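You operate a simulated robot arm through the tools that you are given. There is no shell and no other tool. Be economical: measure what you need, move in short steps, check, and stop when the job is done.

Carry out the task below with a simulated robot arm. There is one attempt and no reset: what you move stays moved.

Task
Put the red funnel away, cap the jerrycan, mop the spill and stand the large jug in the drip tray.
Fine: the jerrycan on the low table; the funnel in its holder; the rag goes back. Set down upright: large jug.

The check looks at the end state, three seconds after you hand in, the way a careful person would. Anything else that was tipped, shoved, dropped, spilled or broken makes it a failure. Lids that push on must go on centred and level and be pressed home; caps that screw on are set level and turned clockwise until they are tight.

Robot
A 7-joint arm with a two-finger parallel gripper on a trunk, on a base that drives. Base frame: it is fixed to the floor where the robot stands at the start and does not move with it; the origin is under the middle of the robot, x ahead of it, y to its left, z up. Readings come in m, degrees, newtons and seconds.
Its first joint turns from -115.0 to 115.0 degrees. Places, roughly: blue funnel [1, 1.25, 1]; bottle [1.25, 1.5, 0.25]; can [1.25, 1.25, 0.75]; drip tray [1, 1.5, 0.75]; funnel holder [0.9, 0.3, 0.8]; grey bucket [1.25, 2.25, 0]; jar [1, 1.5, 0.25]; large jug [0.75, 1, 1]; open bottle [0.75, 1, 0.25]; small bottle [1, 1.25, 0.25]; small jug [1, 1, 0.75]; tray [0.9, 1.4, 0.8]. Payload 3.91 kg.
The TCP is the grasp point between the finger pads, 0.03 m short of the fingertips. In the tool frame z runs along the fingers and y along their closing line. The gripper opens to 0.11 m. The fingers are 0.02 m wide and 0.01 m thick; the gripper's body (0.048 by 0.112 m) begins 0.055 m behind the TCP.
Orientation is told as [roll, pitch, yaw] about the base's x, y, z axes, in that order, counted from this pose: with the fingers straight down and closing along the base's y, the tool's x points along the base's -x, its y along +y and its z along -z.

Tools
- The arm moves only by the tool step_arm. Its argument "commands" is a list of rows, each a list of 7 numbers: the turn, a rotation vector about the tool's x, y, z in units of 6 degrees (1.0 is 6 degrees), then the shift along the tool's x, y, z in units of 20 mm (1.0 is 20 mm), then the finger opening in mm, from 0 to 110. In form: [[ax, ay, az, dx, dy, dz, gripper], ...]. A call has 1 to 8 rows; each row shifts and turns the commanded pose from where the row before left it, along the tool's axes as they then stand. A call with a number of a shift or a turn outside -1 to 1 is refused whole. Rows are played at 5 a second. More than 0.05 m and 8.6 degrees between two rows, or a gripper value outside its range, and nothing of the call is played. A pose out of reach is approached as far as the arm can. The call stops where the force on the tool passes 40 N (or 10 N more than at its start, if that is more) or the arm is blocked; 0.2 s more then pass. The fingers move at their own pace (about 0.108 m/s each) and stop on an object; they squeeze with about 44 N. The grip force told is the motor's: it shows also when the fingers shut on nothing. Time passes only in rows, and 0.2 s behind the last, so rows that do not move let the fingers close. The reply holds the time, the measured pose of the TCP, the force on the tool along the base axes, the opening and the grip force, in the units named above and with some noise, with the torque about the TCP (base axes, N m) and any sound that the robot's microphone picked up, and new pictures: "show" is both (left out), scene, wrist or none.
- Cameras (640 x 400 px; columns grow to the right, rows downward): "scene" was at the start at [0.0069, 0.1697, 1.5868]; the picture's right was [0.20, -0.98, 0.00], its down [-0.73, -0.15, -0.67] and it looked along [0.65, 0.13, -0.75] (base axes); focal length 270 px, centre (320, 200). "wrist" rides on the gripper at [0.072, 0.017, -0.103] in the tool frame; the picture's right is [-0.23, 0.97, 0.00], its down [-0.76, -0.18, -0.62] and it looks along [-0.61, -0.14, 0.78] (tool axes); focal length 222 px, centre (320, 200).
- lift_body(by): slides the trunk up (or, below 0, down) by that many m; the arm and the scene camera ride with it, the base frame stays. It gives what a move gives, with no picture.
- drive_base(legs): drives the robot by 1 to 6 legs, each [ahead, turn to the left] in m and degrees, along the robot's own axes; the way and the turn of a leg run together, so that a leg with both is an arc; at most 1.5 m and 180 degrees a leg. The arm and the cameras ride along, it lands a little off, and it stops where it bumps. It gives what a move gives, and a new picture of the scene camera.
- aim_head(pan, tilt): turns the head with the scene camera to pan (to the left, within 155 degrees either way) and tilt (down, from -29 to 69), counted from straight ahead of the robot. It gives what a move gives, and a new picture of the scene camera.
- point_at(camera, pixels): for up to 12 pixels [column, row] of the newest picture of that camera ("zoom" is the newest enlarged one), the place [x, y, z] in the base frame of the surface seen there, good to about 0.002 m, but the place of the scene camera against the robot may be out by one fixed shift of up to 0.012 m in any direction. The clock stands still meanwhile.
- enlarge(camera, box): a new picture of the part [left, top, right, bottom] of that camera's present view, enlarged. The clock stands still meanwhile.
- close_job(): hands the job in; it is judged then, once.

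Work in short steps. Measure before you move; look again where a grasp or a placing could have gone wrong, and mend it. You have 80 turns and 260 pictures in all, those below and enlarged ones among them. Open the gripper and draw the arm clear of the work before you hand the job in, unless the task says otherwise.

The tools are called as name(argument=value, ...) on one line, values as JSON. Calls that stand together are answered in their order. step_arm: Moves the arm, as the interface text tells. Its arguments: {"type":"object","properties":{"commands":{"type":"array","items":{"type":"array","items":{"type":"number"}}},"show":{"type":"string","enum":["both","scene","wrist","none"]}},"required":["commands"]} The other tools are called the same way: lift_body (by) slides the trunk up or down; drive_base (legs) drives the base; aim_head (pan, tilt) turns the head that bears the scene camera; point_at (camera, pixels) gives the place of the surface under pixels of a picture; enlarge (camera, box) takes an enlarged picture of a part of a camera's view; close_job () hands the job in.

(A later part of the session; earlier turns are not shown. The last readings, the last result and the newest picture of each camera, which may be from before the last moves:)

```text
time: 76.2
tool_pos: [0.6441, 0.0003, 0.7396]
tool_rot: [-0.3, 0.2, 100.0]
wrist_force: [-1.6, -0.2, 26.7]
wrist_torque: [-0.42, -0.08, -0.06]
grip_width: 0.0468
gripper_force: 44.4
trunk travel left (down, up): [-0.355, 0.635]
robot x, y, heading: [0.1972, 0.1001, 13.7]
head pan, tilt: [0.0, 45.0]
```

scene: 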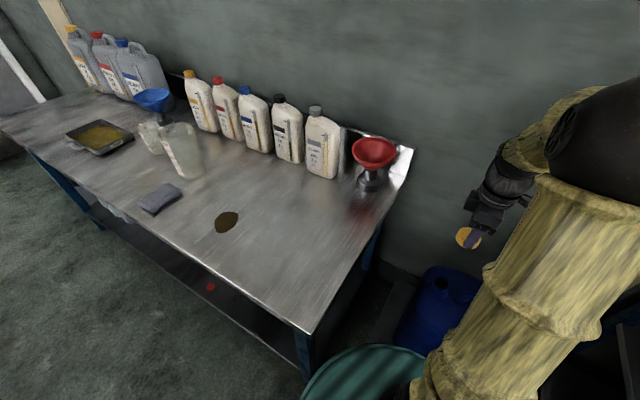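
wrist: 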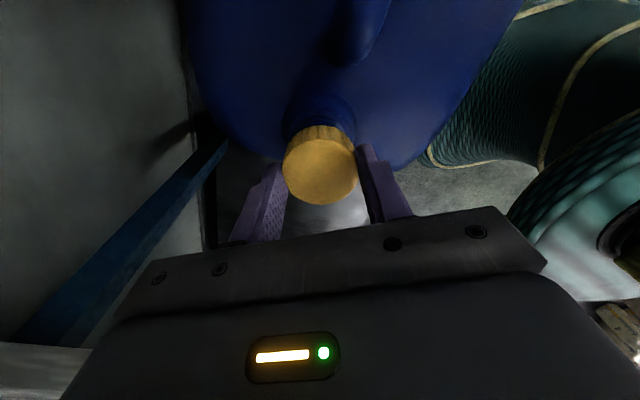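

Contact at 27 N. I begin turning clockwise (+tool z) with a tiny downward feed.

step_arm(commands=[[0, 0, 1, 0, 0, 0.003, 30], [0, 0, 1, 0, 0, 0.003, 30], [0, 0, 1, 0, 0, 0.003, 30], [0, 0, 1, 0, 0, 0.003, 30], [0, 0, 1, 0, 0, 0.003, 30], [0, 0, 1, 0, 0, 0.003, 30], [0, 0, 1, 0, 0, 0.003, 30], [0, 0, 1, 0, 0, 0.003, 30]], show="none")

step_arm(commands=[[0, 0, 1, 0, 0, 0.003, 30], [0, 0, 1, 0, 0, 0.003, 30], [0, 0, 1, 0, 0, 0.003, 30], [0, 0, 1, 0, 0, 0.003, 30], [0, 0, 1, 0, 0, 0.003, 30], [0, 0, 1, 0, 0, 0.003, 30], [0, 0, 1, 0, 0, 0.003, 30], [0, 0, 1, 0, 0, 0.003, 30]], show="wrist")

enlarge(camera="wrist", box=[240, 60, 400, 220])

```text
time: 78.0
tool_pos: [0.6434, -0.0004, 0.7375]
tool_rot: [0.3, 0.1, 51.9]
wrist_force: [-2.3, -11.5, -1.7]
wrist_torque: [-0.32, 0.03, 0.17]
grip_width: 0.0463
gripper_force: 43.6
trunk travel left (down, up): [-0.355, 0.635]
robot x, y, heading: [0.2003, 0.1033, 13.4]
head pan, tilt: [0.0, 45.0]
```

```text
time: 79.8
tool_pos: [0.6422, 0.0006, 0.7365]
tool_rot: [0.0, -0.1, 4.0]
wrist_force: [-3.8, -2.0, 0.7]
wrist_torque: [-0.08, 0.19, 0.06]
grip_width: 0.0464
gripper_force: 43.5
trunk travel left (down, up): [-0.355, 0.635]
robot x, y, heading: [0.1946, 0.1034, 13.5]
head pan, tilt: [0.0, 45.0]
```

wrist: 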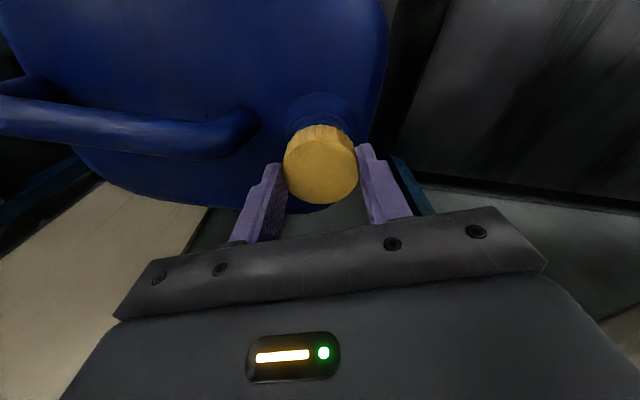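

```text
2.50 times, centred on (320, 140) of wrist
```

zoom: 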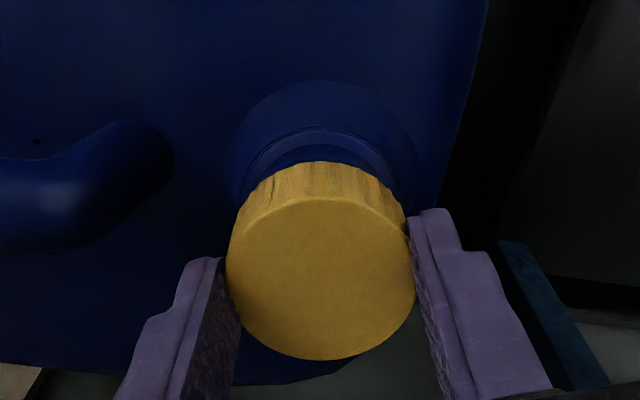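

Force dropped and z is going down, so the thread seems to have caught. I keep turning another 96° with slightly more feed.

step_arm(commands=[[0, 0, 1, 0, 0, 0.005, 30], [0, 0, 1, 0, 0, 0.005, 30], [0, 0, 1, 0, 0, 0.005, 30], [0, 0, 1, 0, 0, 0.005, 30], [0, 0, 1, 0, 0, 0.005, 30], [0, 0, 1, 0, 0, 0.005, 30], [0, 0, 1, 0, 0, 0.005, 30], [0, 0, 1, 0, 0, 0.005, 30]], show="none")

step_arm(commands=[[0, 0, 1, 0, 0, 0.005, 30], [0, 0, 1, 0, 0, 0.005, 30], [0, 0, 1, 0, 0, 0.005, 30], [0, 0, 1, 0, 0, 0.005, 30], [0, 0, 1, 0, 0, 0.005, 30], [0, 0, 1, 0, 0, 0.005, 30], [0, 0, 1, 0, 0, 0.005, 30], [0, 0, 1, 0, 0, 0.005, 30]], show="wrist")

enlarge(camera="wrist", box=[240, 60, 400, 220])

```text
time: 81.6
tool_pos: [0.6428, 0.0016, 0.7363]
tool_rot: [0.0, 0.0, -44.0]
wrist_force: [-6.4, 4.6, 1.1]
wrist_torque: [0.17, 0.22, 0.08]
grip_width: 0.0465
gripper_force: 44.5
trunk travel left (down, up): [-0.355, 0.635]
robot x, y, heading: [0.1982, 0.1041, 13.7]
head pan, tilt: [0.0, 45.0]
```

```text
time: 83.4
tool_pos: [0.6432, 0.0011, 0.7355]
tool_rot: [0.0, -0.1, -92.0]
wrist_force: [1.1, 10.3, 0.5]
wrist_torque: [0.43, -0.06, 0.13]
grip_width: 0.0462
gripper_force: 43.6
trunk travel left (down, up): [-0.355, 0.635]
robot x, y, heading: [0.1975, 0.1025, 13.5]
head pan, tilt: [0.0, 45.0]
```

wrist: 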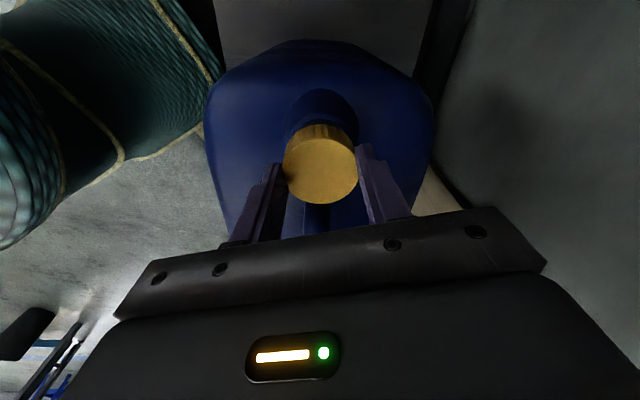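

```text
2.50 times, centred on (320, 140) of wrist
```

zoom: 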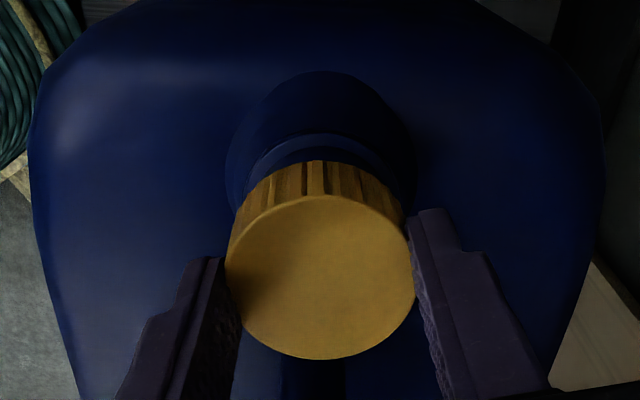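

Vertical force is near zero and the cap is going down evenly. I keep turning to see how far the wrist goes.

step_arm(commands=[[0, 0, 1, 0, 0, 0.006, 30], [0, 0, 1, 0, 0, 0.006, 30], [0, 0, 1, 0, 0, 0.006, 30], [0, 0, 1, 0, 0, 0.006, 30], [0, 0, 1, 0, 0, 0.006, 30], [0, 0, 1, 0, 0, 0.006, 30], [0, 0, 1, 0, 0, 0.006, 30], [0, 0, 1, 0, 0, 0.006, 30]], show="none")

step_arm(commands=[[0, 0, 1, 0, 0, 0.006, 30], [0, 0, 1, 0, 0, 0.006, 30], [0, 0, 1, 0, 0, 0.006, 30], [0, 0, 1, 0, 0, 0.006, 30], [0, 0, 1, 0, 0, 0.006, 30]], show="wrist")

enlarge(camera="wrist", box=[240, 60, 400, 220])

```text
time: 85.2
tool_pos: [0.643, 0.0, 0.7354]
tool_rot: [0.2, 0.0, -140.1]
wrist_force: [9.8, 11.8, -0.7]
wrist_torque: [0.42, -0.39, 0.18]
grip_width: 0.0459
gripper_force: 44.2
trunk travel left (down, up): [-0.355, 0.635]
robot x, y, heading: [0.1984, 0.1046, 13.7]
head pan, tilt: [0.0, 45.0]
```

```text
time: 86.4
tool_pos: [0.6433, -0.0007, 0.7343]
tool_rot: [0.1, -0.2, -170.2]
wrist_force: [7.2, 7.0, -0.8]
wrist_torque: [0.25, -0.27, 0.03]
grip_width: 0.0459
gripper_force: 44.2
trunk travel left (down, up): [-0.355, 0.635]
robot x, y, heading: [0.1972, 0.1045, 13.6]
head pan, tilt: [0.0, 45.0]
```

wrist: 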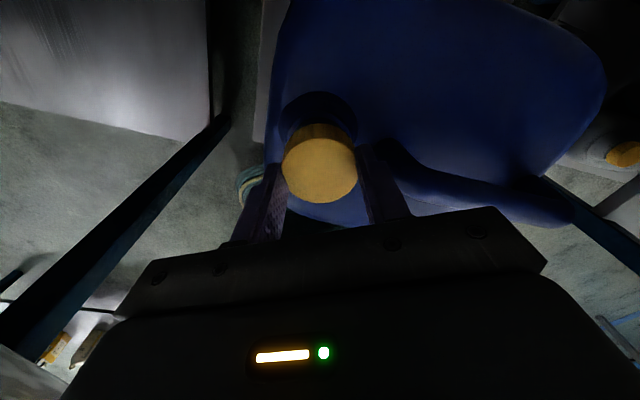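

```text
2.50 times, centred on (320, 140) of wrist
```

zoom: 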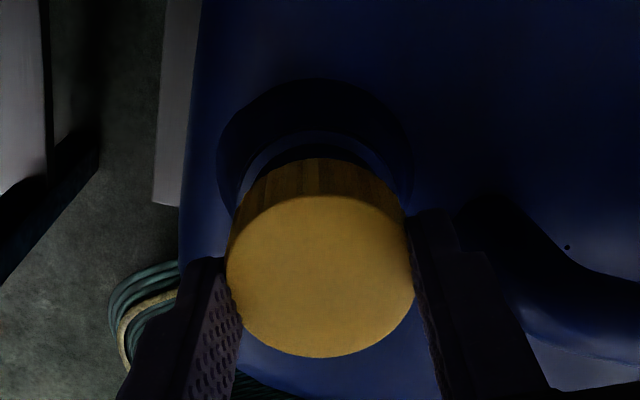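

270° turned with no limit yet and low torque. I continue 90° more.

step_arm(commands=[[0, 0, 1, 0, 0, 0.006, 30], [0, 0, 1, 0, 0, 0.006, 30], [0, 0, 1, 0, 0, 0.006, 30], [0, 0, 1, 0, 0, 0.006, 30], [0, 0, 1, 0, 0, 0.006, 30], [0, 0, 1, 0, 0, 0.006, 30], [0, 0, 1, 0, 0, 0.006, 30], [0, 0, 1, 0, 0, 0.006, 30]], show="none")

step_arm(commands=[[0, 0, 1, 0, 0, 0.006, 30], [0, 0, 1, 0, 0, 0.006, 30], [0, 0, 1, 0, 0, 0.006, 30], [0, 0, 1, 0, 0, 0.006, 30], [0, 0, 1, 0, 0, 0.006, 30], [0, 0, 1, 0, 0, 0.006, 30], [0, 0, 1, 0, 0, 0.006, 30], [0, 0, 1, 0, 0, 0.006, 30]], show="both")

enlarge(camera="scene", box=[400, 220, 560, 340])

```text
time: 88.2
tool_pos: [0.6431, 0.0007, 0.7318]
tool_rot: [0.1, -0.2, 141.8]
wrist_force: [4.1, 1.4, -1.6]
wrist_torque: [0.01, -0.14, 0.05]
grip_width: 0.0455
gripper_force: 43.9
trunk travel left (down, up): [-0.355, 0.635]
robot x, y, heading: [0.2029, 0.1046, 13.6]
head pan, tilt: [0.0, 45.0]
```

```text
time: 90.2
tool_pos: [0.6371, -0.0002, 0.7785]
tool_rot: [-9.6, -4.6, 96.6]
wrist_force: [0.4, -0.9, -0.2]
wrist_torque: [0.01, 0.05, -0.02]
grip_width: 0.046
gripper_force: 43.6
out of reach, approached as far as the arm can: row 8
trunk travel left (down, up): [-0.355, 0.635]
robot x, y, heading: [0.1985, 0.1054, 14.1]
head pan, tilt: [0.0, 45.0]
stopped in row 8: the arm was blocked; the commanded pose is now the measured one
```

scene: 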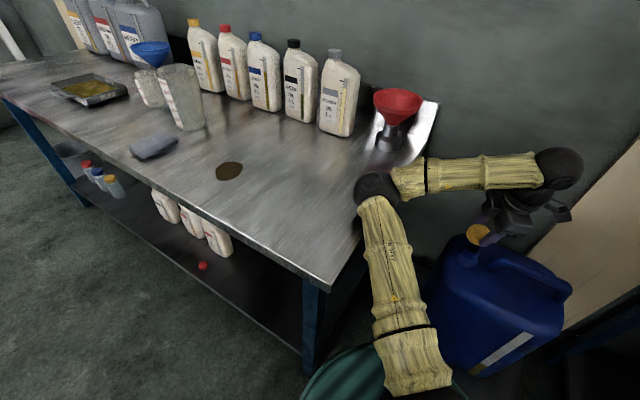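
wrist: 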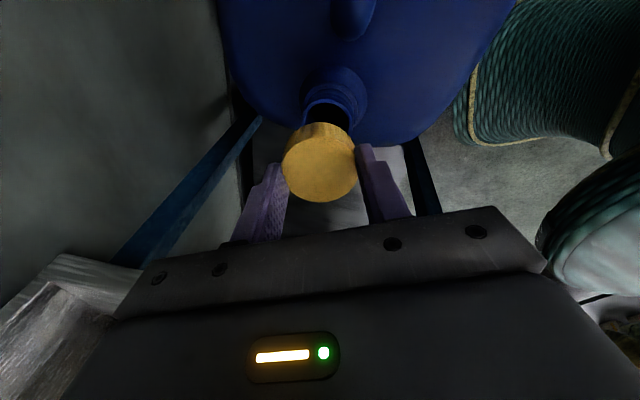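

```text
3.33 times, centred on (480, 280) of scene
```

zoom: 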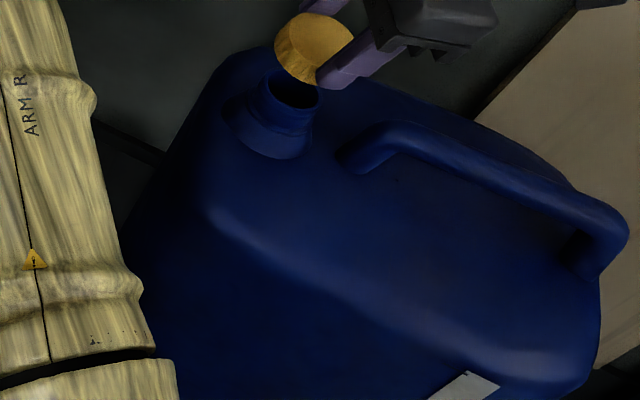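

The arm flipped its elbow at a wrist limit and pulled the cap up off the neck (tool now tilted ~10°, z 0.78). I raise the trunk to clear, and check the elbow and can.

lift_body(by=0.12)

step_arm(commands=[[0, 0, 0, 0, 0, 0, 30]], show="both")

point_at(camera="scene", pixels=[[378, 180], [400, 280], [480, 245], [420, 190], [300, 300], [470, 290]])

point_at(camera="wrist", pixels=[[320, 100], [300, 100], [340, 100], [320, 85]])

```text
time: 91.7
tool_pos: [0.646, -0.0131, 0.877]
tool_rot: [-6.7, -4.2, 95.0]
wrist_force: [-0.9, -0.4, 0.1]
wrist_torque: [0.01, 0.0, 0.01]
grip_width: 0.0457
gripper_force: 44.1
trunk travel left (down, up): [-0.475, 0.515]
robot x, y, heading: [0.196, 0.1044, 13.8]
head pan, tilt: [0.0, 45.0]
```

```text
time: 92.1
tool_pos: [0.6509, -0.0113, 0.8777]
tool_rot: [-6.5, -4.1, 94.7]
wrist_force: [-0.6, -0.3, 0.5]
wrist_torque: [-0.01, 0.0, 0.03]
grip_width: 0.0457
gripper_force: 44.6
trunk travel left (down, up): [-0.475, 0.515]
robot x, y, heading: [0.1985, 0.1044, 13.7]
head pan, tilt: [0.0, 45.0]
```

scene: 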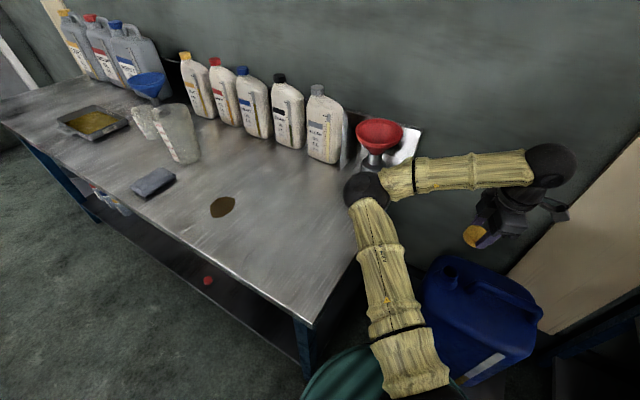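
wrist: 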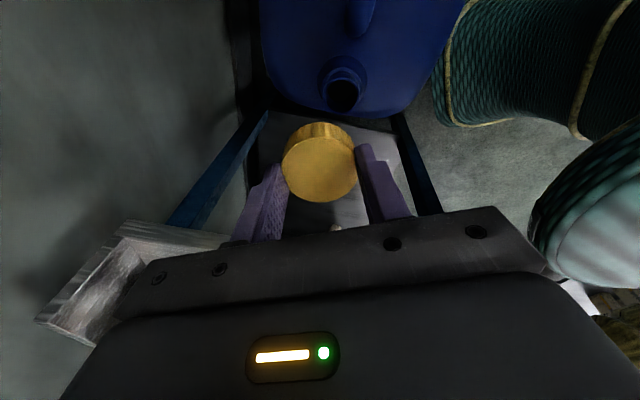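

```text
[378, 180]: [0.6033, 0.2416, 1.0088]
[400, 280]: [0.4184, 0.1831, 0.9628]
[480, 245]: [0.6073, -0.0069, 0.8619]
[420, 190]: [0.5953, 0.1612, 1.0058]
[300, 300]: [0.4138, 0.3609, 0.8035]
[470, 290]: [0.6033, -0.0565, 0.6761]
```

```text
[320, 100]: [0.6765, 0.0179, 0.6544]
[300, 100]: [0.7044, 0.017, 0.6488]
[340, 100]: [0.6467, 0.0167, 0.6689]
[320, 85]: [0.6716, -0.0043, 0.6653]
```

The elbow ended over the bench, which is what blocked it. I raise further and reposition the base to about (0.15,0), heading 0, where that elbow side is clear of the bench.

lift_body(by=0.1)

drive_base(legs=[[0, 51.3], [-0.115, 0], [0, -65]])

step_arm(commands=[[0, 0, -1, 0, 0, 0, 30], [0, 0, -1, 0, 0, 0, 30], [0, 0, -1, 0, 0, 0, 30], [0, 0, -1, 0, 0, 0, 30], [0, 0, -1, 0, 0, 0, 30], [0, 0, -1, 0, 0, 0, 30], [0, 0, -1, 0, 0, 0, 30], [0, 0, -1, 0, 0, 0, 30]], show="scene")

```text
time: 93.5
tool_pos: [0.6449, -0.0138, 0.9769]
tool_rot: [-6.8, -4.1, 95.2]
wrist_force: [0.2, -0.2, -0.1]
wrist_torque: [0.04, -0.02, 0.02]
grip_width: 0.0457
gripper_force: 43.4
trunk travel left (down, up): [-0.575, 0.415]
robot x, y, heading: [0.1963, 0.105, 13.4]
head pan, tilt: [0.0, 45.0]
```

```text
time: 102.2
tool_pos: [0.5527, -0.2327, 0.9767]
tool_rot: [-6.7, -4.0, 78.8]
wrist_force: [0.5, 0.2, 0.3]
wrist_torque: [0.04, 0.02, 0.03]
grip_width: 0.0457
gripper_force: 43.8
trunk travel left (down, up): [-0.575, 0.415]
robot x, y, heading: [0.1506, 0.0028, -2.2]
head pan, tilt: [0.0, 45.0]
```

scene: 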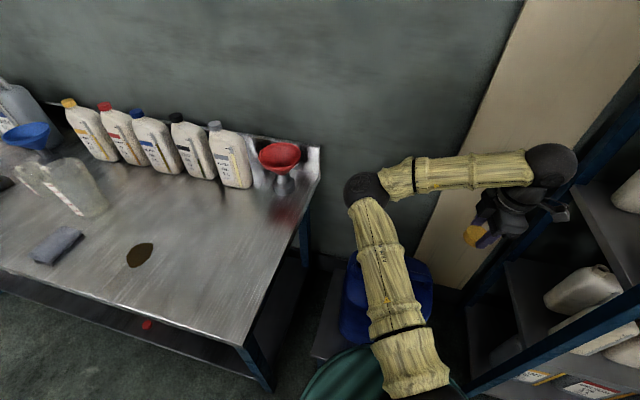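

```text
time: 104.0
tool_pos: [0.5513, -0.2318, 0.9779]
tool_rot: [-7.6, 2.2, 126.6]
wrist_force: [-0.3, 0.3, -0.3]
wrist_torque: [0.0, 0.02, 0.0]
grip_width: 0.0457
gripper_force: 43.6
trunk travel left (down, up): [-0.575, 0.415]
robot x, y, heading: [0.1528, 0.0044, -2.1]
head pan, tilt: [0.0, 45.0]
```

scene: 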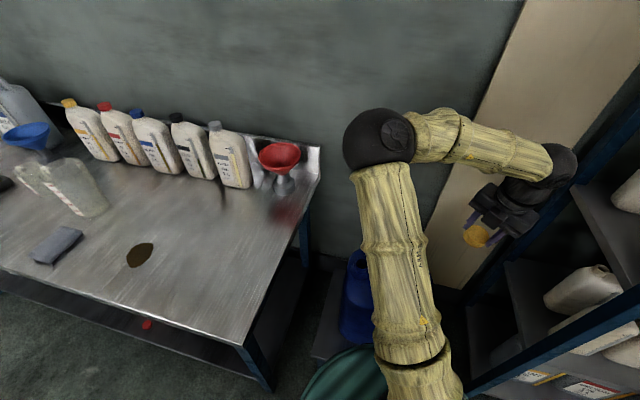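

I level the tool and move back over the neck at safe height.

step_arm(commands=[[-0.63, -0.185, 0, 0, 0, 0, 30], [-0.63, -0.185, 0, 0, 0, 0, 30], [0, 0, 0, 0, 0, 0, 30]], show="none")

step_arm(commands=[[0, 0, 0, -0.546, -0.896, 0, 30], [0, 0, 0, -0.546, -0.896, 0, 30], [0, 0, 0, -0.546, -0.896, 0, 30], [0, 0, 0, -0.546, -0.896, 0, 30], [0, 0, 0, -0.546, -0.896, 0, 30], [0, 0, 0, -0.546, -0.896, 0, 30]], show="none")

step_arm(commands=[[0, 0, 0, -0.546, -0.896, 0, 30], [0, 0, 0, -0.546, -0.896, 0, 30], [0, 0, 0, -0.546, -0.896, 0, 30], [0, 0, 0, -0.546, -0.896, 0, 30], [0, 0, 0, -0.546, -0.896, 0, 30], [0, 0, 0, -0.546, -0.896, 0, 30], [0, 0, 0, 0, 0, 0, 30]], show="both")

```text
time: 104.8
tool_pos: [0.5523, -0.2325, 0.9771]
tool_rot: [0.2, -0.1, 126.6]
wrist_force: [-0.2, 0.0, -0.8]
wrist_torque: [0.02, 0.0, 0.01]
grip_width: 0.0459
gripper_force: 44.0
trunk travel left (down, up): [-0.575, 0.415]
robot x, y, heading: [0.1524, 0.0016, -2.4]
head pan, tilt: [0.0, 45.0]
```

```text
time: 106.2
tool_pos: [0.6009, -0.1169, 0.9771]
tool_rot: [0.0, -0.1, 126.5]
wrist_force: [-0.2, -0.5, 0.3]
wrist_torque: [-0.02, -0.01, -0.01]
grip_width: 0.0459
gripper_force: 43.9
trunk travel left (down, up): [-0.575, 0.415]
robot x, y, heading: [0.1506, 0.001, -2.1]
head pan, tilt: [0.0, 45.0]
```

```text
time: 107.8
tool_pos: [0.6468, 0.0, 0.9766]
tool_rot: [0.1, 0.0, 126.7]
wrist_force: [0.1, 0.2, -0.4]
wrist_torque: [0.04, 0.0, 0.04]
grip_width: 0.0456
gripper_force: 44.1
trunk travel left (down, up): [-0.575, 0.415]
robot x, y, heading: [0.1475, 0.0024, -2.4]
head pan, tilt: [0.0, 45.0]
```

scene: 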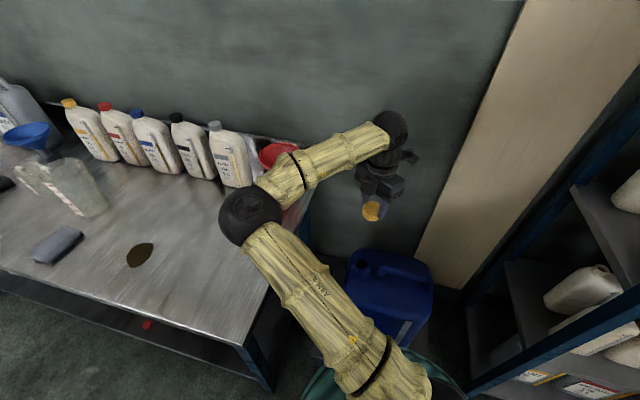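
wrist: 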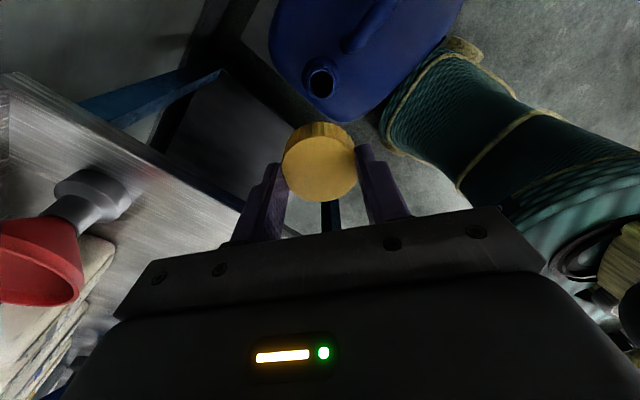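

The elbow is now left, above the bench; I want it on the right. I keep unwinding counter-clockwise at this safe height until the arm swaps back.

step_arm(commands=[[0, 0, -1, 0, 0, 0, 30], [0, 0, -1, 0, 0, 0, 30], [0, 0, -1, 0, 0, 0, 30], [0, 0, -1, 0, 0, 0, 30], [0, 0, -1, 0, 0, 0, 30], [0, 0, -1, 0, 0, 0, 30], [0, 0, -1, 0, 0, 0, 30], [0, 0, -1, 0, 0, 0, 30]], show="none")

step_arm(commands=[[0, 0, -1, 0, 0, 0, 30], [0, 0, -1, 0, 0, 0, 30], [0, 0, -1, 0, 0, 0, 30], [0, 0, -1, 0, 0, 0, 30], [0, 0, -1, 0, 0, 0, 30], [0, 0, -1, 0, 0, 0, 30], [0, 0, -1, 0, 0, 0, 30], [0, 0, -1, 0, 0, 0, 30]], show="scene")

```text
time: 109.7
tool_pos: [0.6453, 0.0002, 0.9788]
tool_rot: [0.0, -0.1, 174.7]
wrist_force: [-0.1, 0.5, 0.8]
wrist_torque: [0.01, -0.03, 0.0]
grip_width: 0.0457
gripper_force: 43.9
trunk travel left (down, up): [-0.575, 0.415]
robot x, y, heading: [0.1492, 0.0021, -2.1]
head pan, tilt: [0.0, 45.0]
```

```text
time: 111.5
tool_pos: [0.6457, -0.0002, 0.9763]
tool_rot: [0.0, 0.0, -137.3]
wrist_force: [-0.7, -0.1, -0.4]
wrist_torque: [-0.02, 0.02, 0.01]
grip_width: 0.0457
gripper_force: 44.0
trunk travel left (down, up): [-0.575, 0.415]
robot x, y, heading: [0.1509, 0.0051, -1.9]
head pan, tilt: [0.0, 45.0]
```

scene: 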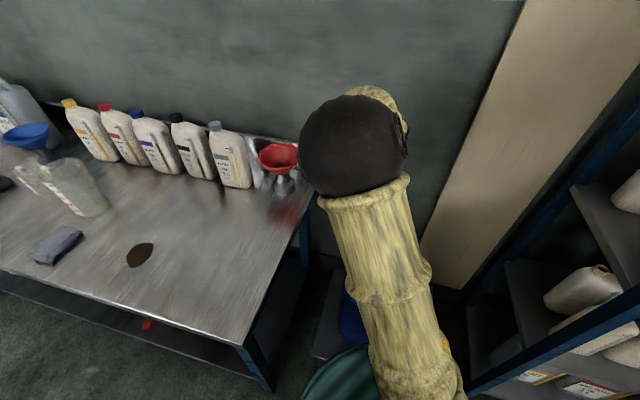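

Unwinding moves the elbow up and back to the right. I continue another ~190°.

step_arm(commands=[[0, 0, -1, 0, 0, 0, 30], [0, 0, -1, 0, 0, 0, 30], [0, 0, -1, 0, 0, 0, 30], [0, 0, -1, 0, 0, 0, 30], [0, 0, -1, 0, 0, 0, 30], [0, 0, -1, 0, 0, 0, 30], [0, 0, -1, 0, 0, 0, 30], [0, 0, -1, 0, 0, 0, 30]], show="none")

step_arm(commands=[[0, 0, -1, 0, 0, 0, 30], [0, 0, -1, 0, 0, 0, 30], [0, 0, -1, 0, 0, 0, 30], [0, 0, -1, 0, 0, 0, 30], [0, 0, -1, 0, 0, 0, 30], [0, 0, -1, 0, 0, 0, 30], [0, 0, -1, 0, 0, 0, 30], [0, 0, -1, 0, 0, 0, 30]], show="none")

step_arm(commands=[[0, 0, -1, 0, 0, 0, 30], [0, 0, -1, 0, 0, 0, 30], [0, 0, -1, 0, 0, 0, 30], [0, 0, -1, 0, 0, 0, 30], [0, 0, -1, 0, 0, 0, 30], [0, 0, -1, 0, 0, 0, 30], [0, 0, -1, 0, 0, 0, 30], [0, 0, -1, 0, 0, 0, 30]], show="none")

step_arm(commands=[[0, 0, -1, 0, 0, 0, 30], [0, 0, -1, 0, 0, 0, 30], [0, 0, -1, 0, 0, 0, 30], [0, 0, -1, 0, 0, 0, 30], [0, 0, -1, 0, 0, 0, 30], [0, 0, -1, 0, 0, 0, 30], [0, 0, -1, 0, 0, 0, 30], [0, 0, -1, 0, 0, 0, 30]], show="both")

```text
time: 113.2
tool_pos: [0.6456, 0.0008, 0.9773]
tool_rot: [-0.2, 0.0, -89.3]
wrist_force: [1.0, -0.1, -0.1]
wrist_torque: [-0.04, 0.04, 0.02]
grip_width: 0.0457
gripper_force: 44.0
trunk travel left (down, up): [-0.575, 0.415]
robot x, y, heading: [0.1507, 0.0012, -1.8]
head pan, tilt: [0.0, 45.0]
```

```text
time: 115.0
tool_pos: [0.6466, -0.0007, 0.9787]
tool_rot: [-0.2, 0.1, -41.3]
wrist_force: [0.1, 0.2, 1.1]
wrist_torque: [0.03, 0.01, 0.01]
grip_width: 0.046
gripper_force: 44.2
trunk travel left (down, up): [-0.575, 0.415]
robot x, y, heading: [0.1488, 0.0037, -2.2]
head pan, tilt: [0.0, 45.0]
```

```text
time: 116.8
tool_pos: [0.6468, 0.0004, 0.9773]
tool_rot: [0.0, 0.1, 6.7]
wrist_force: [0.2, -0.3, -0.3]
wrist_torque: [0.0, 0.0, -0.01]
grip_width: 0.0458
gripper_force: 43.7
trunk travel left (down, up): [-0.575, 0.415]
robot x, y, heading: [0.1511, 0.0025, -2.2]
head pan, tilt: [0.0, 45.0]
```

```text
time: 118.7
tool_pos: [0.6459, 0.0007, 0.9779]
tool_rot: [0.0, 0.1, 54.5]
wrist_force: [-0.4, -0.2, -0.1]
wrist_torque: [-0.01, 0.01, -0.03]
grip_width: 0.0455
gripper_force: 43.6
trunk travel left (down, up): [-0.575, 0.415]
robot x, y, heading: [0.1508, 0.0049, -2.0]
head pan, tilt: [0.0, 45.0]
```

scene: 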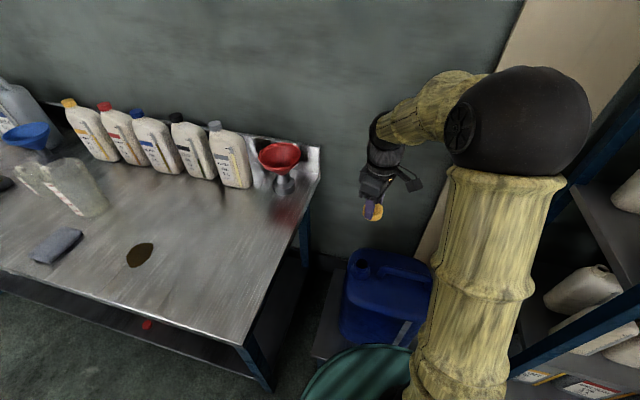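
wrist: 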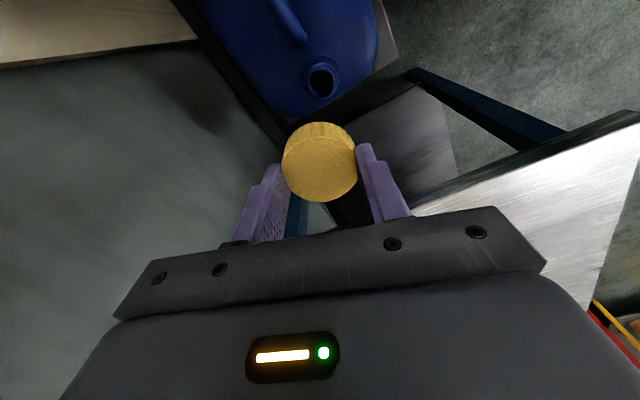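

Elbow is right again at yaw 54°. I unwind 48° more, then measure the neck and cap again.

step_arm(commands=[[0, 0, -1, 0, 0, 0, 30], [0, 0, -1, 0, 0, 0, 30], [0, 0, -1, 0, 0, 0, 30], [0, 0, -1, 0, 0, 0, 30], [0, 0, -1, 0, 0, 0, 30], [0, 0, -1, 0, 0, 0, 30], [0, 0, -1, 0, 0, 0, 30], [0, 0, 0, 0, 0, 0, 30]], show="wrist")

enlarge(camera="wrist", box=[240, 50, 400, 210])

```text
time: 120.5
tool_pos: [0.6478, -0.0002, 0.9772]
tool_rot: [0.2, -0.1, 96.6]
wrist_force: [0.3, 0.0, 0.6]
wrist_torque: [-0.01, 0.01, -0.03]
grip_width: 0.0457
gripper_force: 44.2
trunk travel left (down, up): [-0.575, 0.415]
robot x, y, heading: [0.148, 0.001, -2.1]
head pan, tilt: [0.0, 45.0]
```

wrist: 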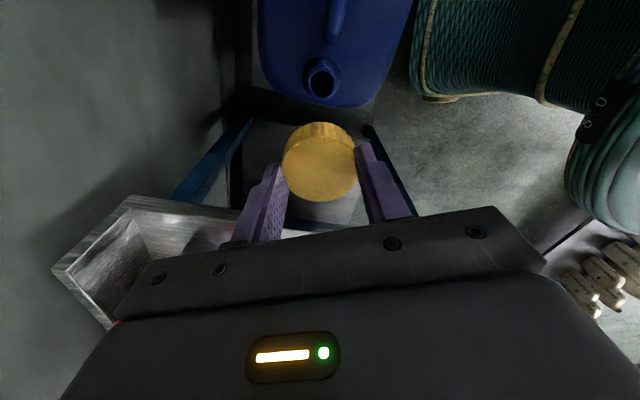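

```text
2.50 times, centred on (320, 130) of wrist
```

zoom: 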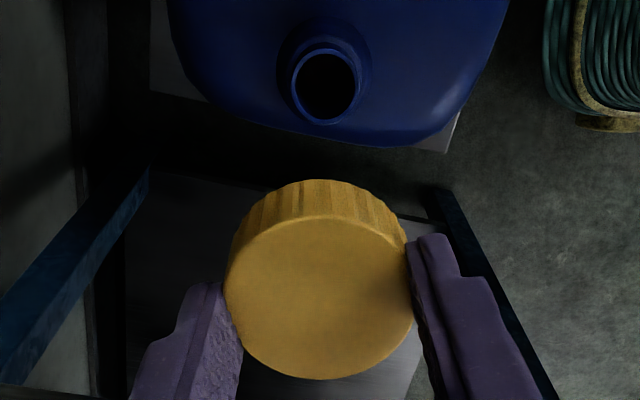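

I measure the cap top plane and neck rim from this zoom.

point_at(camera="zoom", pixels=[[228, 290], [408, 290], [318, 375], [318, 222], [255, 240], [385, 245], [292, 88], [358, 88], [327, 55], [325, 122], [302, 112], [350, 110]])

```text
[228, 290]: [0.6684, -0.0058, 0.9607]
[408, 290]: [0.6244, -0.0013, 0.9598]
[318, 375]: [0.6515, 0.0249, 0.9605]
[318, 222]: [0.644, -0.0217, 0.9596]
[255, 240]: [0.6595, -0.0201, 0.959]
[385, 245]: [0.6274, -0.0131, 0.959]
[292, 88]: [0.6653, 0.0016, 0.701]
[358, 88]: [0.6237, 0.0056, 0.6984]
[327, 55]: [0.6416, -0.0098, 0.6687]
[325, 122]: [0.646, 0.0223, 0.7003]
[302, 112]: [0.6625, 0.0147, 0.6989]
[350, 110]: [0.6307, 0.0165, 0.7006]
```

Cap is level; offset to neck only 2 mm in x. I trim that, lower 0.225 by trunk and make contact gently.

step_arm(commands=[[0, 0, 0, 0, 0.09, 0, 30], [0, 0, 0, 0, 0, 0, 30]], show="none")

lift_body(by=-0.225)

step_arm(commands=[[0, 0, 0, 0, 0, 0.3, 30], [0, 0, 0, 0, 0, 0.2, 30], [0, 0, 0, 0, 0, 0.1, 30], [0, 0, 0, 0, 0, 0.1, 30], [0, 0, 0, 0, 0, 0, 30]], show="both")

```text
time: 121.0
tool_pos: [0.6442, -0.0011, 0.9778]
tool_rot: [0.0, 0.0, 96.5]
wrist_force: [-0.3, -0.2, -0.9]
wrist_torque: [-0.01, 0.03, 0.0]
grip_width: 0.0459
gripper_force: 43.8
trunk travel left (down, up): [-0.575, 0.415]
robot x, y, heading: [0.1499, 0.0051, -2.1]
head pan, tilt: [0.0, 45.0]
```

```text
time: 123.4
tool_pos: [0.6431, 0.0009, 0.7541]
tool_rot: [0.2, 0.1, 96.5]
wrist_force: [-0.1, 0.0, -0.4]
wrist_torque: [-0.02, 0.01, -0.01]
grip_width: 0.0455
gripper_force: 43.9
trunk travel left (down, up): [-0.35, 0.64]
robot x, y, heading: [0.1475, 0.0001, -2.3]
head pan, tilt: [0.0, 45.0]
```

```text
time: 124.6
tool_pos: [0.6429, -0.0007, 0.7394]
tool_rot: [0.1, 0.0, 96.5]
wrist_force: [-0.1, 0.5, -0.6]
wrist_torque: [-0.02, -0.01, 0.01]
grip_width: 0.0458
gripper_force: 44.2
trunk travel left (down, up): [-0.35, 0.64]
robot x, y, heading: [0.1517, 0.0001, -2.2]
head pan, tilt: [0.0, 45.0]
```

scene: 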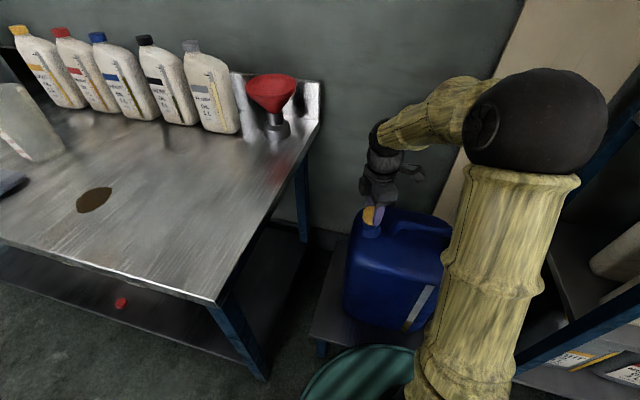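
wrist: 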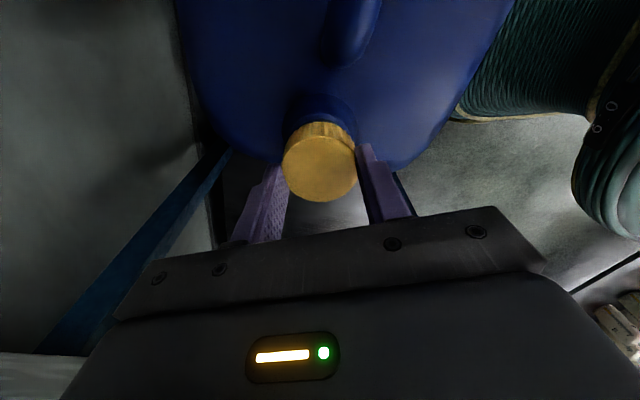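

No contact yet. I descend in 1 mm rows.

step_arm(commands=[[0, 0, 0, 0, 0, 0.05, 30], [0, 0, 0, 0, 0, 0.05, 30], [0, 0, 0, 0, 0, 0.05, 30], [0, 0, 0, 0, 0, 0, 30]], show="none")

step_arm(commands=[[0, 0, 0, 0, 0, 0.05, 30], [0, 0, 0, 0, 0, 0.05, 30], [0, 0, 0, 0, 0, 0, 30]], show="wrist")

enlarge(camera="wrist", box=[240, 60, 400, 220])

```text
time: 125.6
tool_pos: [0.643, -0.0008, 0.7368]
tool_rot: [0.1, 0.1, 96.5]
wrist_force: [0.3, 1.2, -0.6]
wrist_torque: [-0.04, 0.0, 0.01]
grip_width: 0.0457
gripper_force: 43.6
trunk travel left (down, up): [-0.35, 0.64]
robot x, y, heading: [0.1496, 0.0008, -2.2]
head pan, tilt: [0.0, 45.0]
```

```text
time: 126.4
tool_pos: [0.6431, -0.0014, 0.7331]
tool_rot: [0.1, 0.0, 96.5]
wrist_force: [0.3, -0.8, 0.1]
wrist_torque: [0.01, 0.03, 0.0]
grip_width: 0.0458
gripper_force: 43.5
trunk travel left (down, up): [-0.35, 0.64]
robot x, y, heading: [0.1462, 0.0038, -1.9]
head pan, tilt: [0.0, 45.0]
```

wrist: 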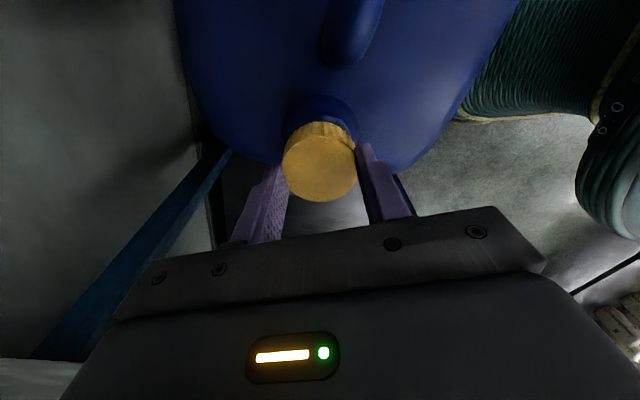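

```text
2.50 times, centred on (320, 140) of wrist
```

zoom: 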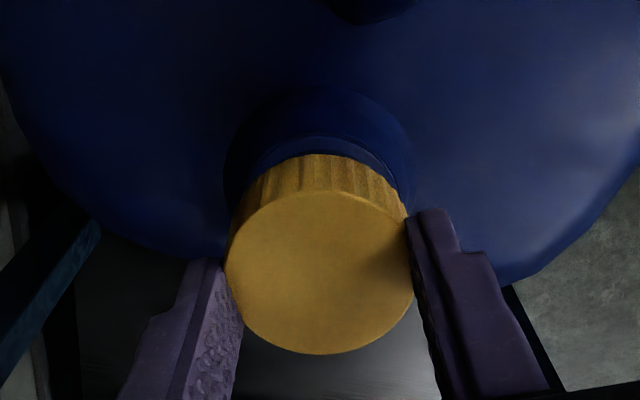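

It slides over the neck freely. I continue down until the thread bears.

step_arm(commands=[[0, 0, 0, 0, 0, 0.05, 30], [0, 0, 0, 0, 0, 0.05, 30], [0, 0, 0, 0, 0, 0.05, 30], [0, 0, 0, 0, 0, 0.05, 30], [0, 0, 0, 0, 0, 0.05, 30], [0, 0, 0, 0, 0, 0, 30]], show="none")

step_arm(commands=[[0, 0, 0, 0, 0, 0.05, 30], [0, 0, 0, 0, 0, 0.05, 30], [0, 0, 0, 0, 0, 0.05, 30], [0, 0, 0, 0, 0, 0.05, 30], [0, 0, 0, 0, 0, 0, 30]], show="wrist")

```text
time: 127.8
tool_pos: [0.6452, -0.0019, 0.7279]
tool_rot: [0.3, 0.0, 96.4]
wrist_force: [-1.2, 0.1, 0.8]
wrist_torque: [0.02, 0.07, -0.02]
grip_width: 0.0457
gripper_force: 44.3
trunk travel left (down, up): [-0.35, 0.64]
robot x, y, heading: [0.1519, 0.0026, -2.1]
head pan, tilt: [0.0, 45.0]
```

```text
time: 129.0
tool_pos: [0.6435, -0.0001, 0.7254]
tool_rot: [0.2, -0.1, 96.6]
wrist_force: [-1.1, 3.0, 5.5]
wrist_torque: [0.25, 0.07, -0.01]
grip_width: 0.0457
gripper_force: 44.3
trunk travel left (down, up): [-0.35, 0.64]
robot x, y, heading: [0.1474, -0.0038, -2.2]
head pan, tilt: [0.0, 45.0]
```

wrist: 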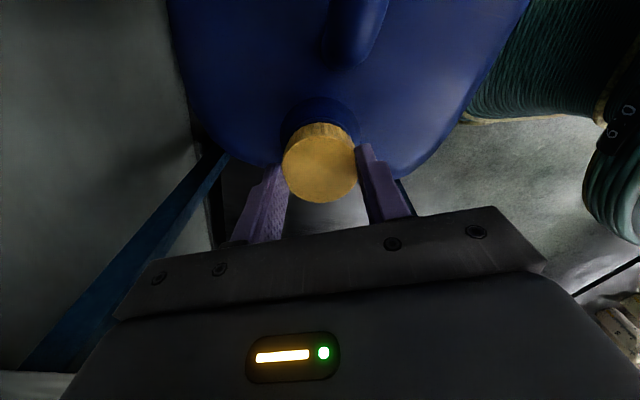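

Contact begins (5.5 N) at z 0.725. I press 1 mm more and turn clockwise with small feed.

step_arm(commands=[[0, 0, 0, 0, 0, 0.05, 30], [0, 0, 1, 0, 0, 0.005, 30], [0, 0, 1, 0, 0, 0.005, 30], [0, 0, 1, 0, 0, 0.005, 30], [0, 0, 1, 0, 0, 0.005, 30], [0, 0, 1, 0, 0, 0.005, 30], [0, 0, 1, 0, 0, 0.005, 30], [0, 0, 1, 0, 0, 0.005, 30]], show="none")

step_arm(commands=[[0, 0, 1, 0, 0, 0.005, 30], [0, 0, 1, 0, 0, 0.005, 30], [0, 0, 1, 0, 0, 0.005, 30], [0, 0, 1, 0, 0, 0.005, 30], [0, 0, 1, 0, 0, 0.005, 30], [0, 0, 1, 0, 0, 0.005, 30], [0, 0, 1, 0, 0, 0.005, 30], [0, 0, 1, 0, 0, 0.005, 30]], show="none")

step_arm(commands=[[0, 0, 1, 0, 0, 0.005, 30], [0, 0, 1, 0, 0, 0.005, 30], [0, 0, 1, 0, 0, 0.005, 30], [0, 0, 1, 0, 0, 0.005, 30], [0, 0, 1, 0, 0, 0.005, 30], [0, 0, 1, 0, 0, 0.005, 30], [0, 0, 1, 0, 0, 0.005, 30], [0, 0, 1, 0, 0, 0.005, 30]], show="wrist")

```text
time: 130.8
tool_pos: [0.6425, 0.0, 0.724]
tool_rot: [0.1, 0.0, 54.3]
wrist_force: [2.7, 0.3, 16.9]
wrist_torque: [0.01, -0.08, 0.02]
grip_width: 0.0455
gripper_force: 43.7
trunk travel left (down, up): [-0.35, 0.64]
robot x, y, heading: [0.1501, 0.0003, -2.2]
head pan, tilt: [0.0, 45.0]
```

```text
time: 132.6
tool_pos: [0.6434, 0.0009, 0.7214]
tool_rot: [0.0, 0.3, 6.6]
wrist_force: [-6.7, 12.6, 12.5]
wrist_torque: [0.46, 0.09, 0.01]
grip_width: 0.0456
gripper_force: 43.8
trunk travel left (down, up): [-0.35, 0.64]
robot x, y, heading: [0.151, 0.0008, -2.0]
head pan, tilt: [0.0, 45.0]
```

```text
time: 134.4
tool_pos: [0.6436, -0.0006, 0.7231]
tool_rot: [0.0, 0.0, -41.4]
wrist_force: [-9.7, 20.1, 9.9]
wrist_torque: [0.53, 0.38, -0.04]
grip_width: 0.0457
gripper_force: 44.3
trunk travel left (down, up): [-0.35, 0.64]
robot x, y, heading: [0.1531, 0.0019, -2.0]
head pan, tilt: [0.0, 45.0]
```

wrist: 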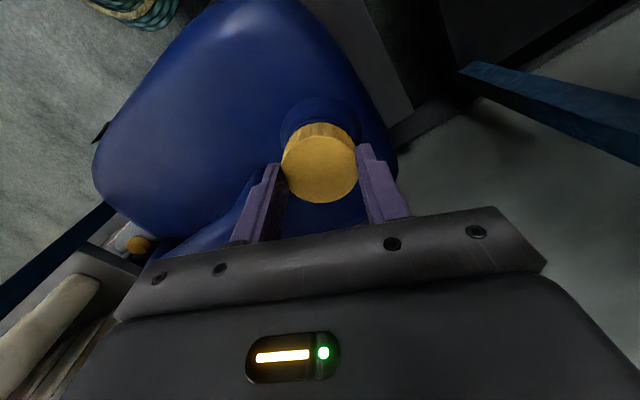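

Lateral force builds since the cap sits ~2 mm off the TCP axis. I compensate the offset while turning on.

step_arm(commands=[[0, 0, 0, 0.14, 0.01, 0, 30], [0, 0, 1, 0, 0.01, 0.005, 30], [0, 0, 1, 0, 0.01, 0.005, 30], [0, 0, 1, 0, 0.01, 0.005, 30], [0, 0, 1, 0, 0.01, 0.005, 30], [0, 0, 1, 0, 0.01, 0.005, 30], [0, 0, 1, 0, 0.01, 0.005, 30], [0, 0, 1, 0, 0.01, 0.005, 30]], show="none")

step_arm(commands=[[0, 0, 1, 0, 0.012, 0.005, 30], [0, 0, 1, 0, 0.012, 0.005, 30], [0, 0, 1, 0, 0.012, 0.005, 30], [0, 0, 1, 0, 0.012, 0.005, 30], [0, 0, 1, 0, 0.012, 0.005, 30], [0, 0, 1, 0, 0.012, 0.005, 30], [0, 0, 1, 0, 0.012, 0.005, 30], [0, 0, 1, 0, 0.012, 0.005, 30]], show="wrist")

enlarge(camera="wrist", box=[240, 60, 400, 220])

```text
time: 136.2
tool_pos: [0.6443, 0.001, 0.7212]
tool_rot: [0.2, 0.1, -83.7]
wrist_force: [14.0, -3.7, 32.7]
wrist_torque: [-0.23, -0.44, -0.01]
grip_width: 0.0458
gripper_force: 44.0
trunk travel left (down, up): [-0.35, 0.64]
robot x, y, heading: [0.1455, 0.0049, -2.0]
head pan, tilt: [0.0, 45.0]
```

```text
time: 138.0
tool_pos: [0.6452, 0.0011, 0.7209]
tool_rot: [0.0, 0.0, -131.5]
wrist_force: [16.4, -9.0, 30.0]
wrist_torque: [-0.42, -0.42, -0.05]
grip_width: 0.0457
gripper_force: 43.6
trunk travel left (down, up): [-0.35, 0.64]
robot x, y, heading: [0.1501, 0.0021, -1.9]
head pan, tilt: [0.0, 45.0]
```

wrist: 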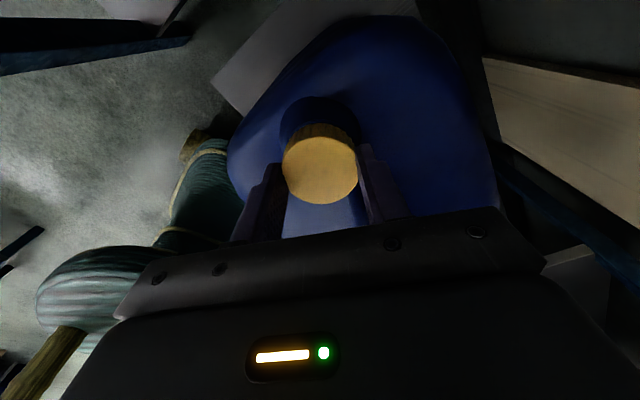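

```text
2.50 times, centred on (320, 140) of wrist
```

zoom: 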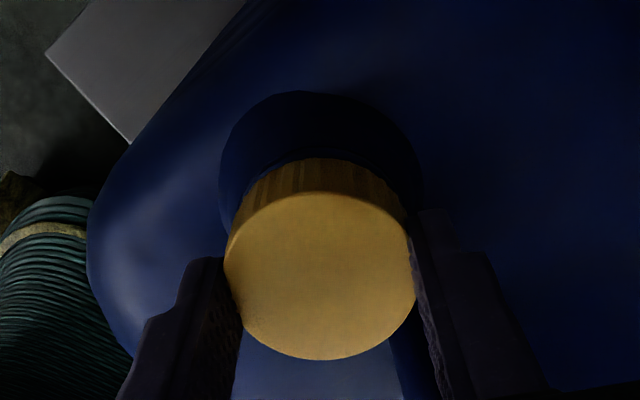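

No spin torque yet and 30 N pressing; the thread may not have caught. I relieve the lateral force and turn on without feed, checking force.

step_arm(commands=[[0, 0, 0, 0.01, 0.08, 0, 30], [0, 0, 1, 0, 0, 0, 30], [0, 0, 1, 0, 0, 0, 30], [0, 0, 1, 0, 0, 0, 30], [0, 0, 1, 0, 0, 0, 30]], show="none")

step_arm(commands=[[0, 0, 1, 0, 0, 0, 30], [0, 0, 1, 0, 0, 0, 30], [0, 0, 1, 0, 0, 0, 30], [0, 0, 1, 0, 0, 0, 30]], show="scene")

enlarge(camera="scene", box=[300, 150, 460, 350])

```text
time: 139.2
tool_pos: [0.6445, 0.0018, 0.7196]
tool_rot: [0.0, -0.3, -155.6]
wrist_force: [4.8, -4.6, 16.9]
wrist_torque: [-0.09, -0.32, 0.06]
grip_width: 0.0459
gripper_force: 44.0
trunk travel left (down, up): [-0.35, 0.64]
robot x, y, heading: [0.1527, -0.0004, -2.4]
head pan, tilt: [0.0, 45.0]
```

```text
time: 140.2
tool_pos: [0.646, 0.0001, 0.7184]
tool_rot: [0.1, -0.1, -179.3]
wrist_force: [6.7, -1.0, 6.1]
wrist_torque: [-0.27, -0.11, 1.33]
grip_width: 0.0464
gripper_force: 43.8
trunk travel left (down, up): [-0.35, 0.64]
robot x, y, heading: [0.149, 0.0024, -2.5]
head pan, tilt: [0.0, 45.0]
```

scene: 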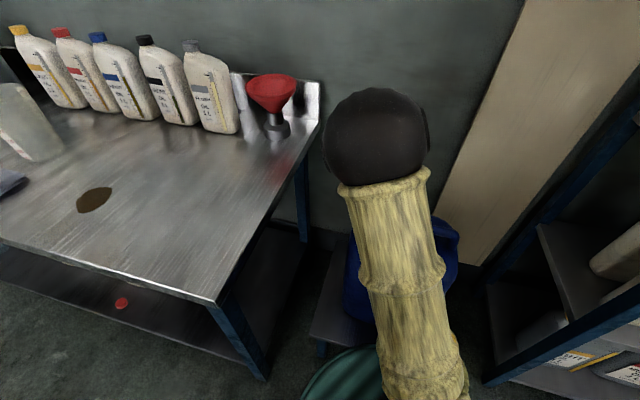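

```text
2.00 times, centred on (380, 250) of scene
```

zoom: 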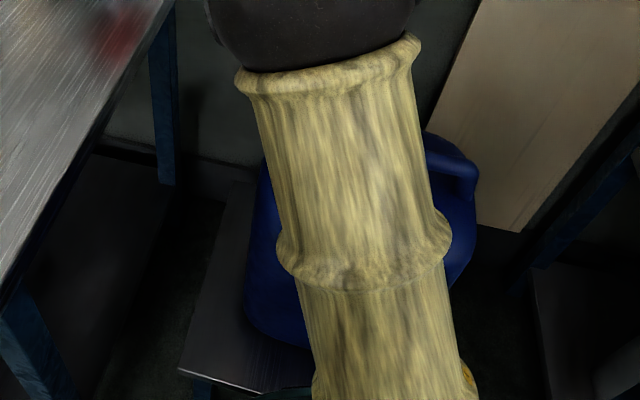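

Spin torque jumped to 1.33 N·m with the cap pulled down (z 0.718): it's tightening. I turn two more half-steps to confirm.

step_arm(commands=[[0, 0, 0.5, 0, 0, 0, 30], [0, 0, 0.5, 0, 0, 0, 30], [0, 0, 0, 0, 0, 0, 30]], show="wrist")

enlarge(camera="wrist", box=[240, 60, 400, 220])

```text
time: 141.0
tool_pos: [0.6467, 0.0003, 0.7197]
tool_rot: [0.0, -0.1, 174.4]
wrist_force: [17.6, -3.8, 1.1]
wrist_torque: [-0.13, -0.72, 1.04]
grip_width: 0.0472
gripper_force: 43.5
trunk travel left (down, up): [-0.35, 0.64]
robot x, y, heading: [0.1507, 0.0034, -1.9]
head pan, tilt: [0.0, 45.0]
```

wrist: 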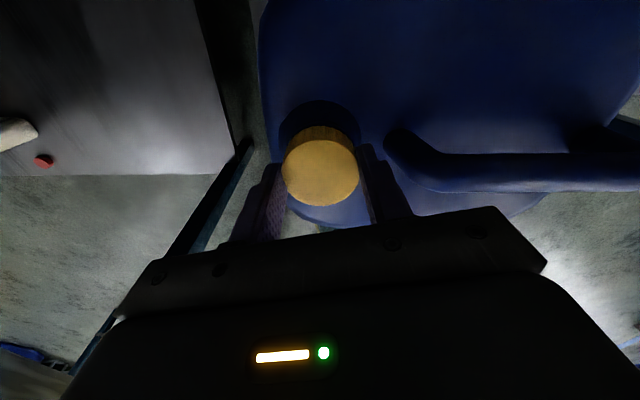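

```text
2.50 times, centred on (320, 140) of wrist
```

zoom: 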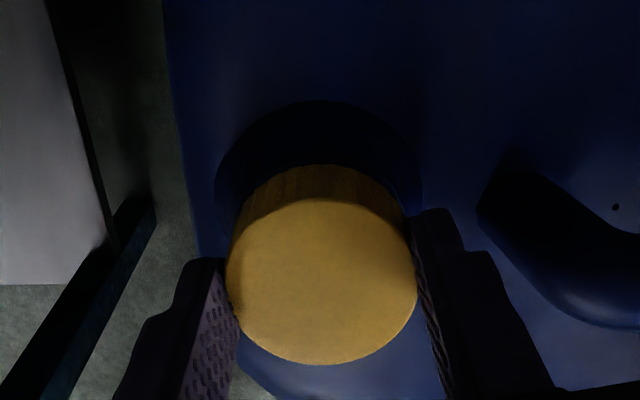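

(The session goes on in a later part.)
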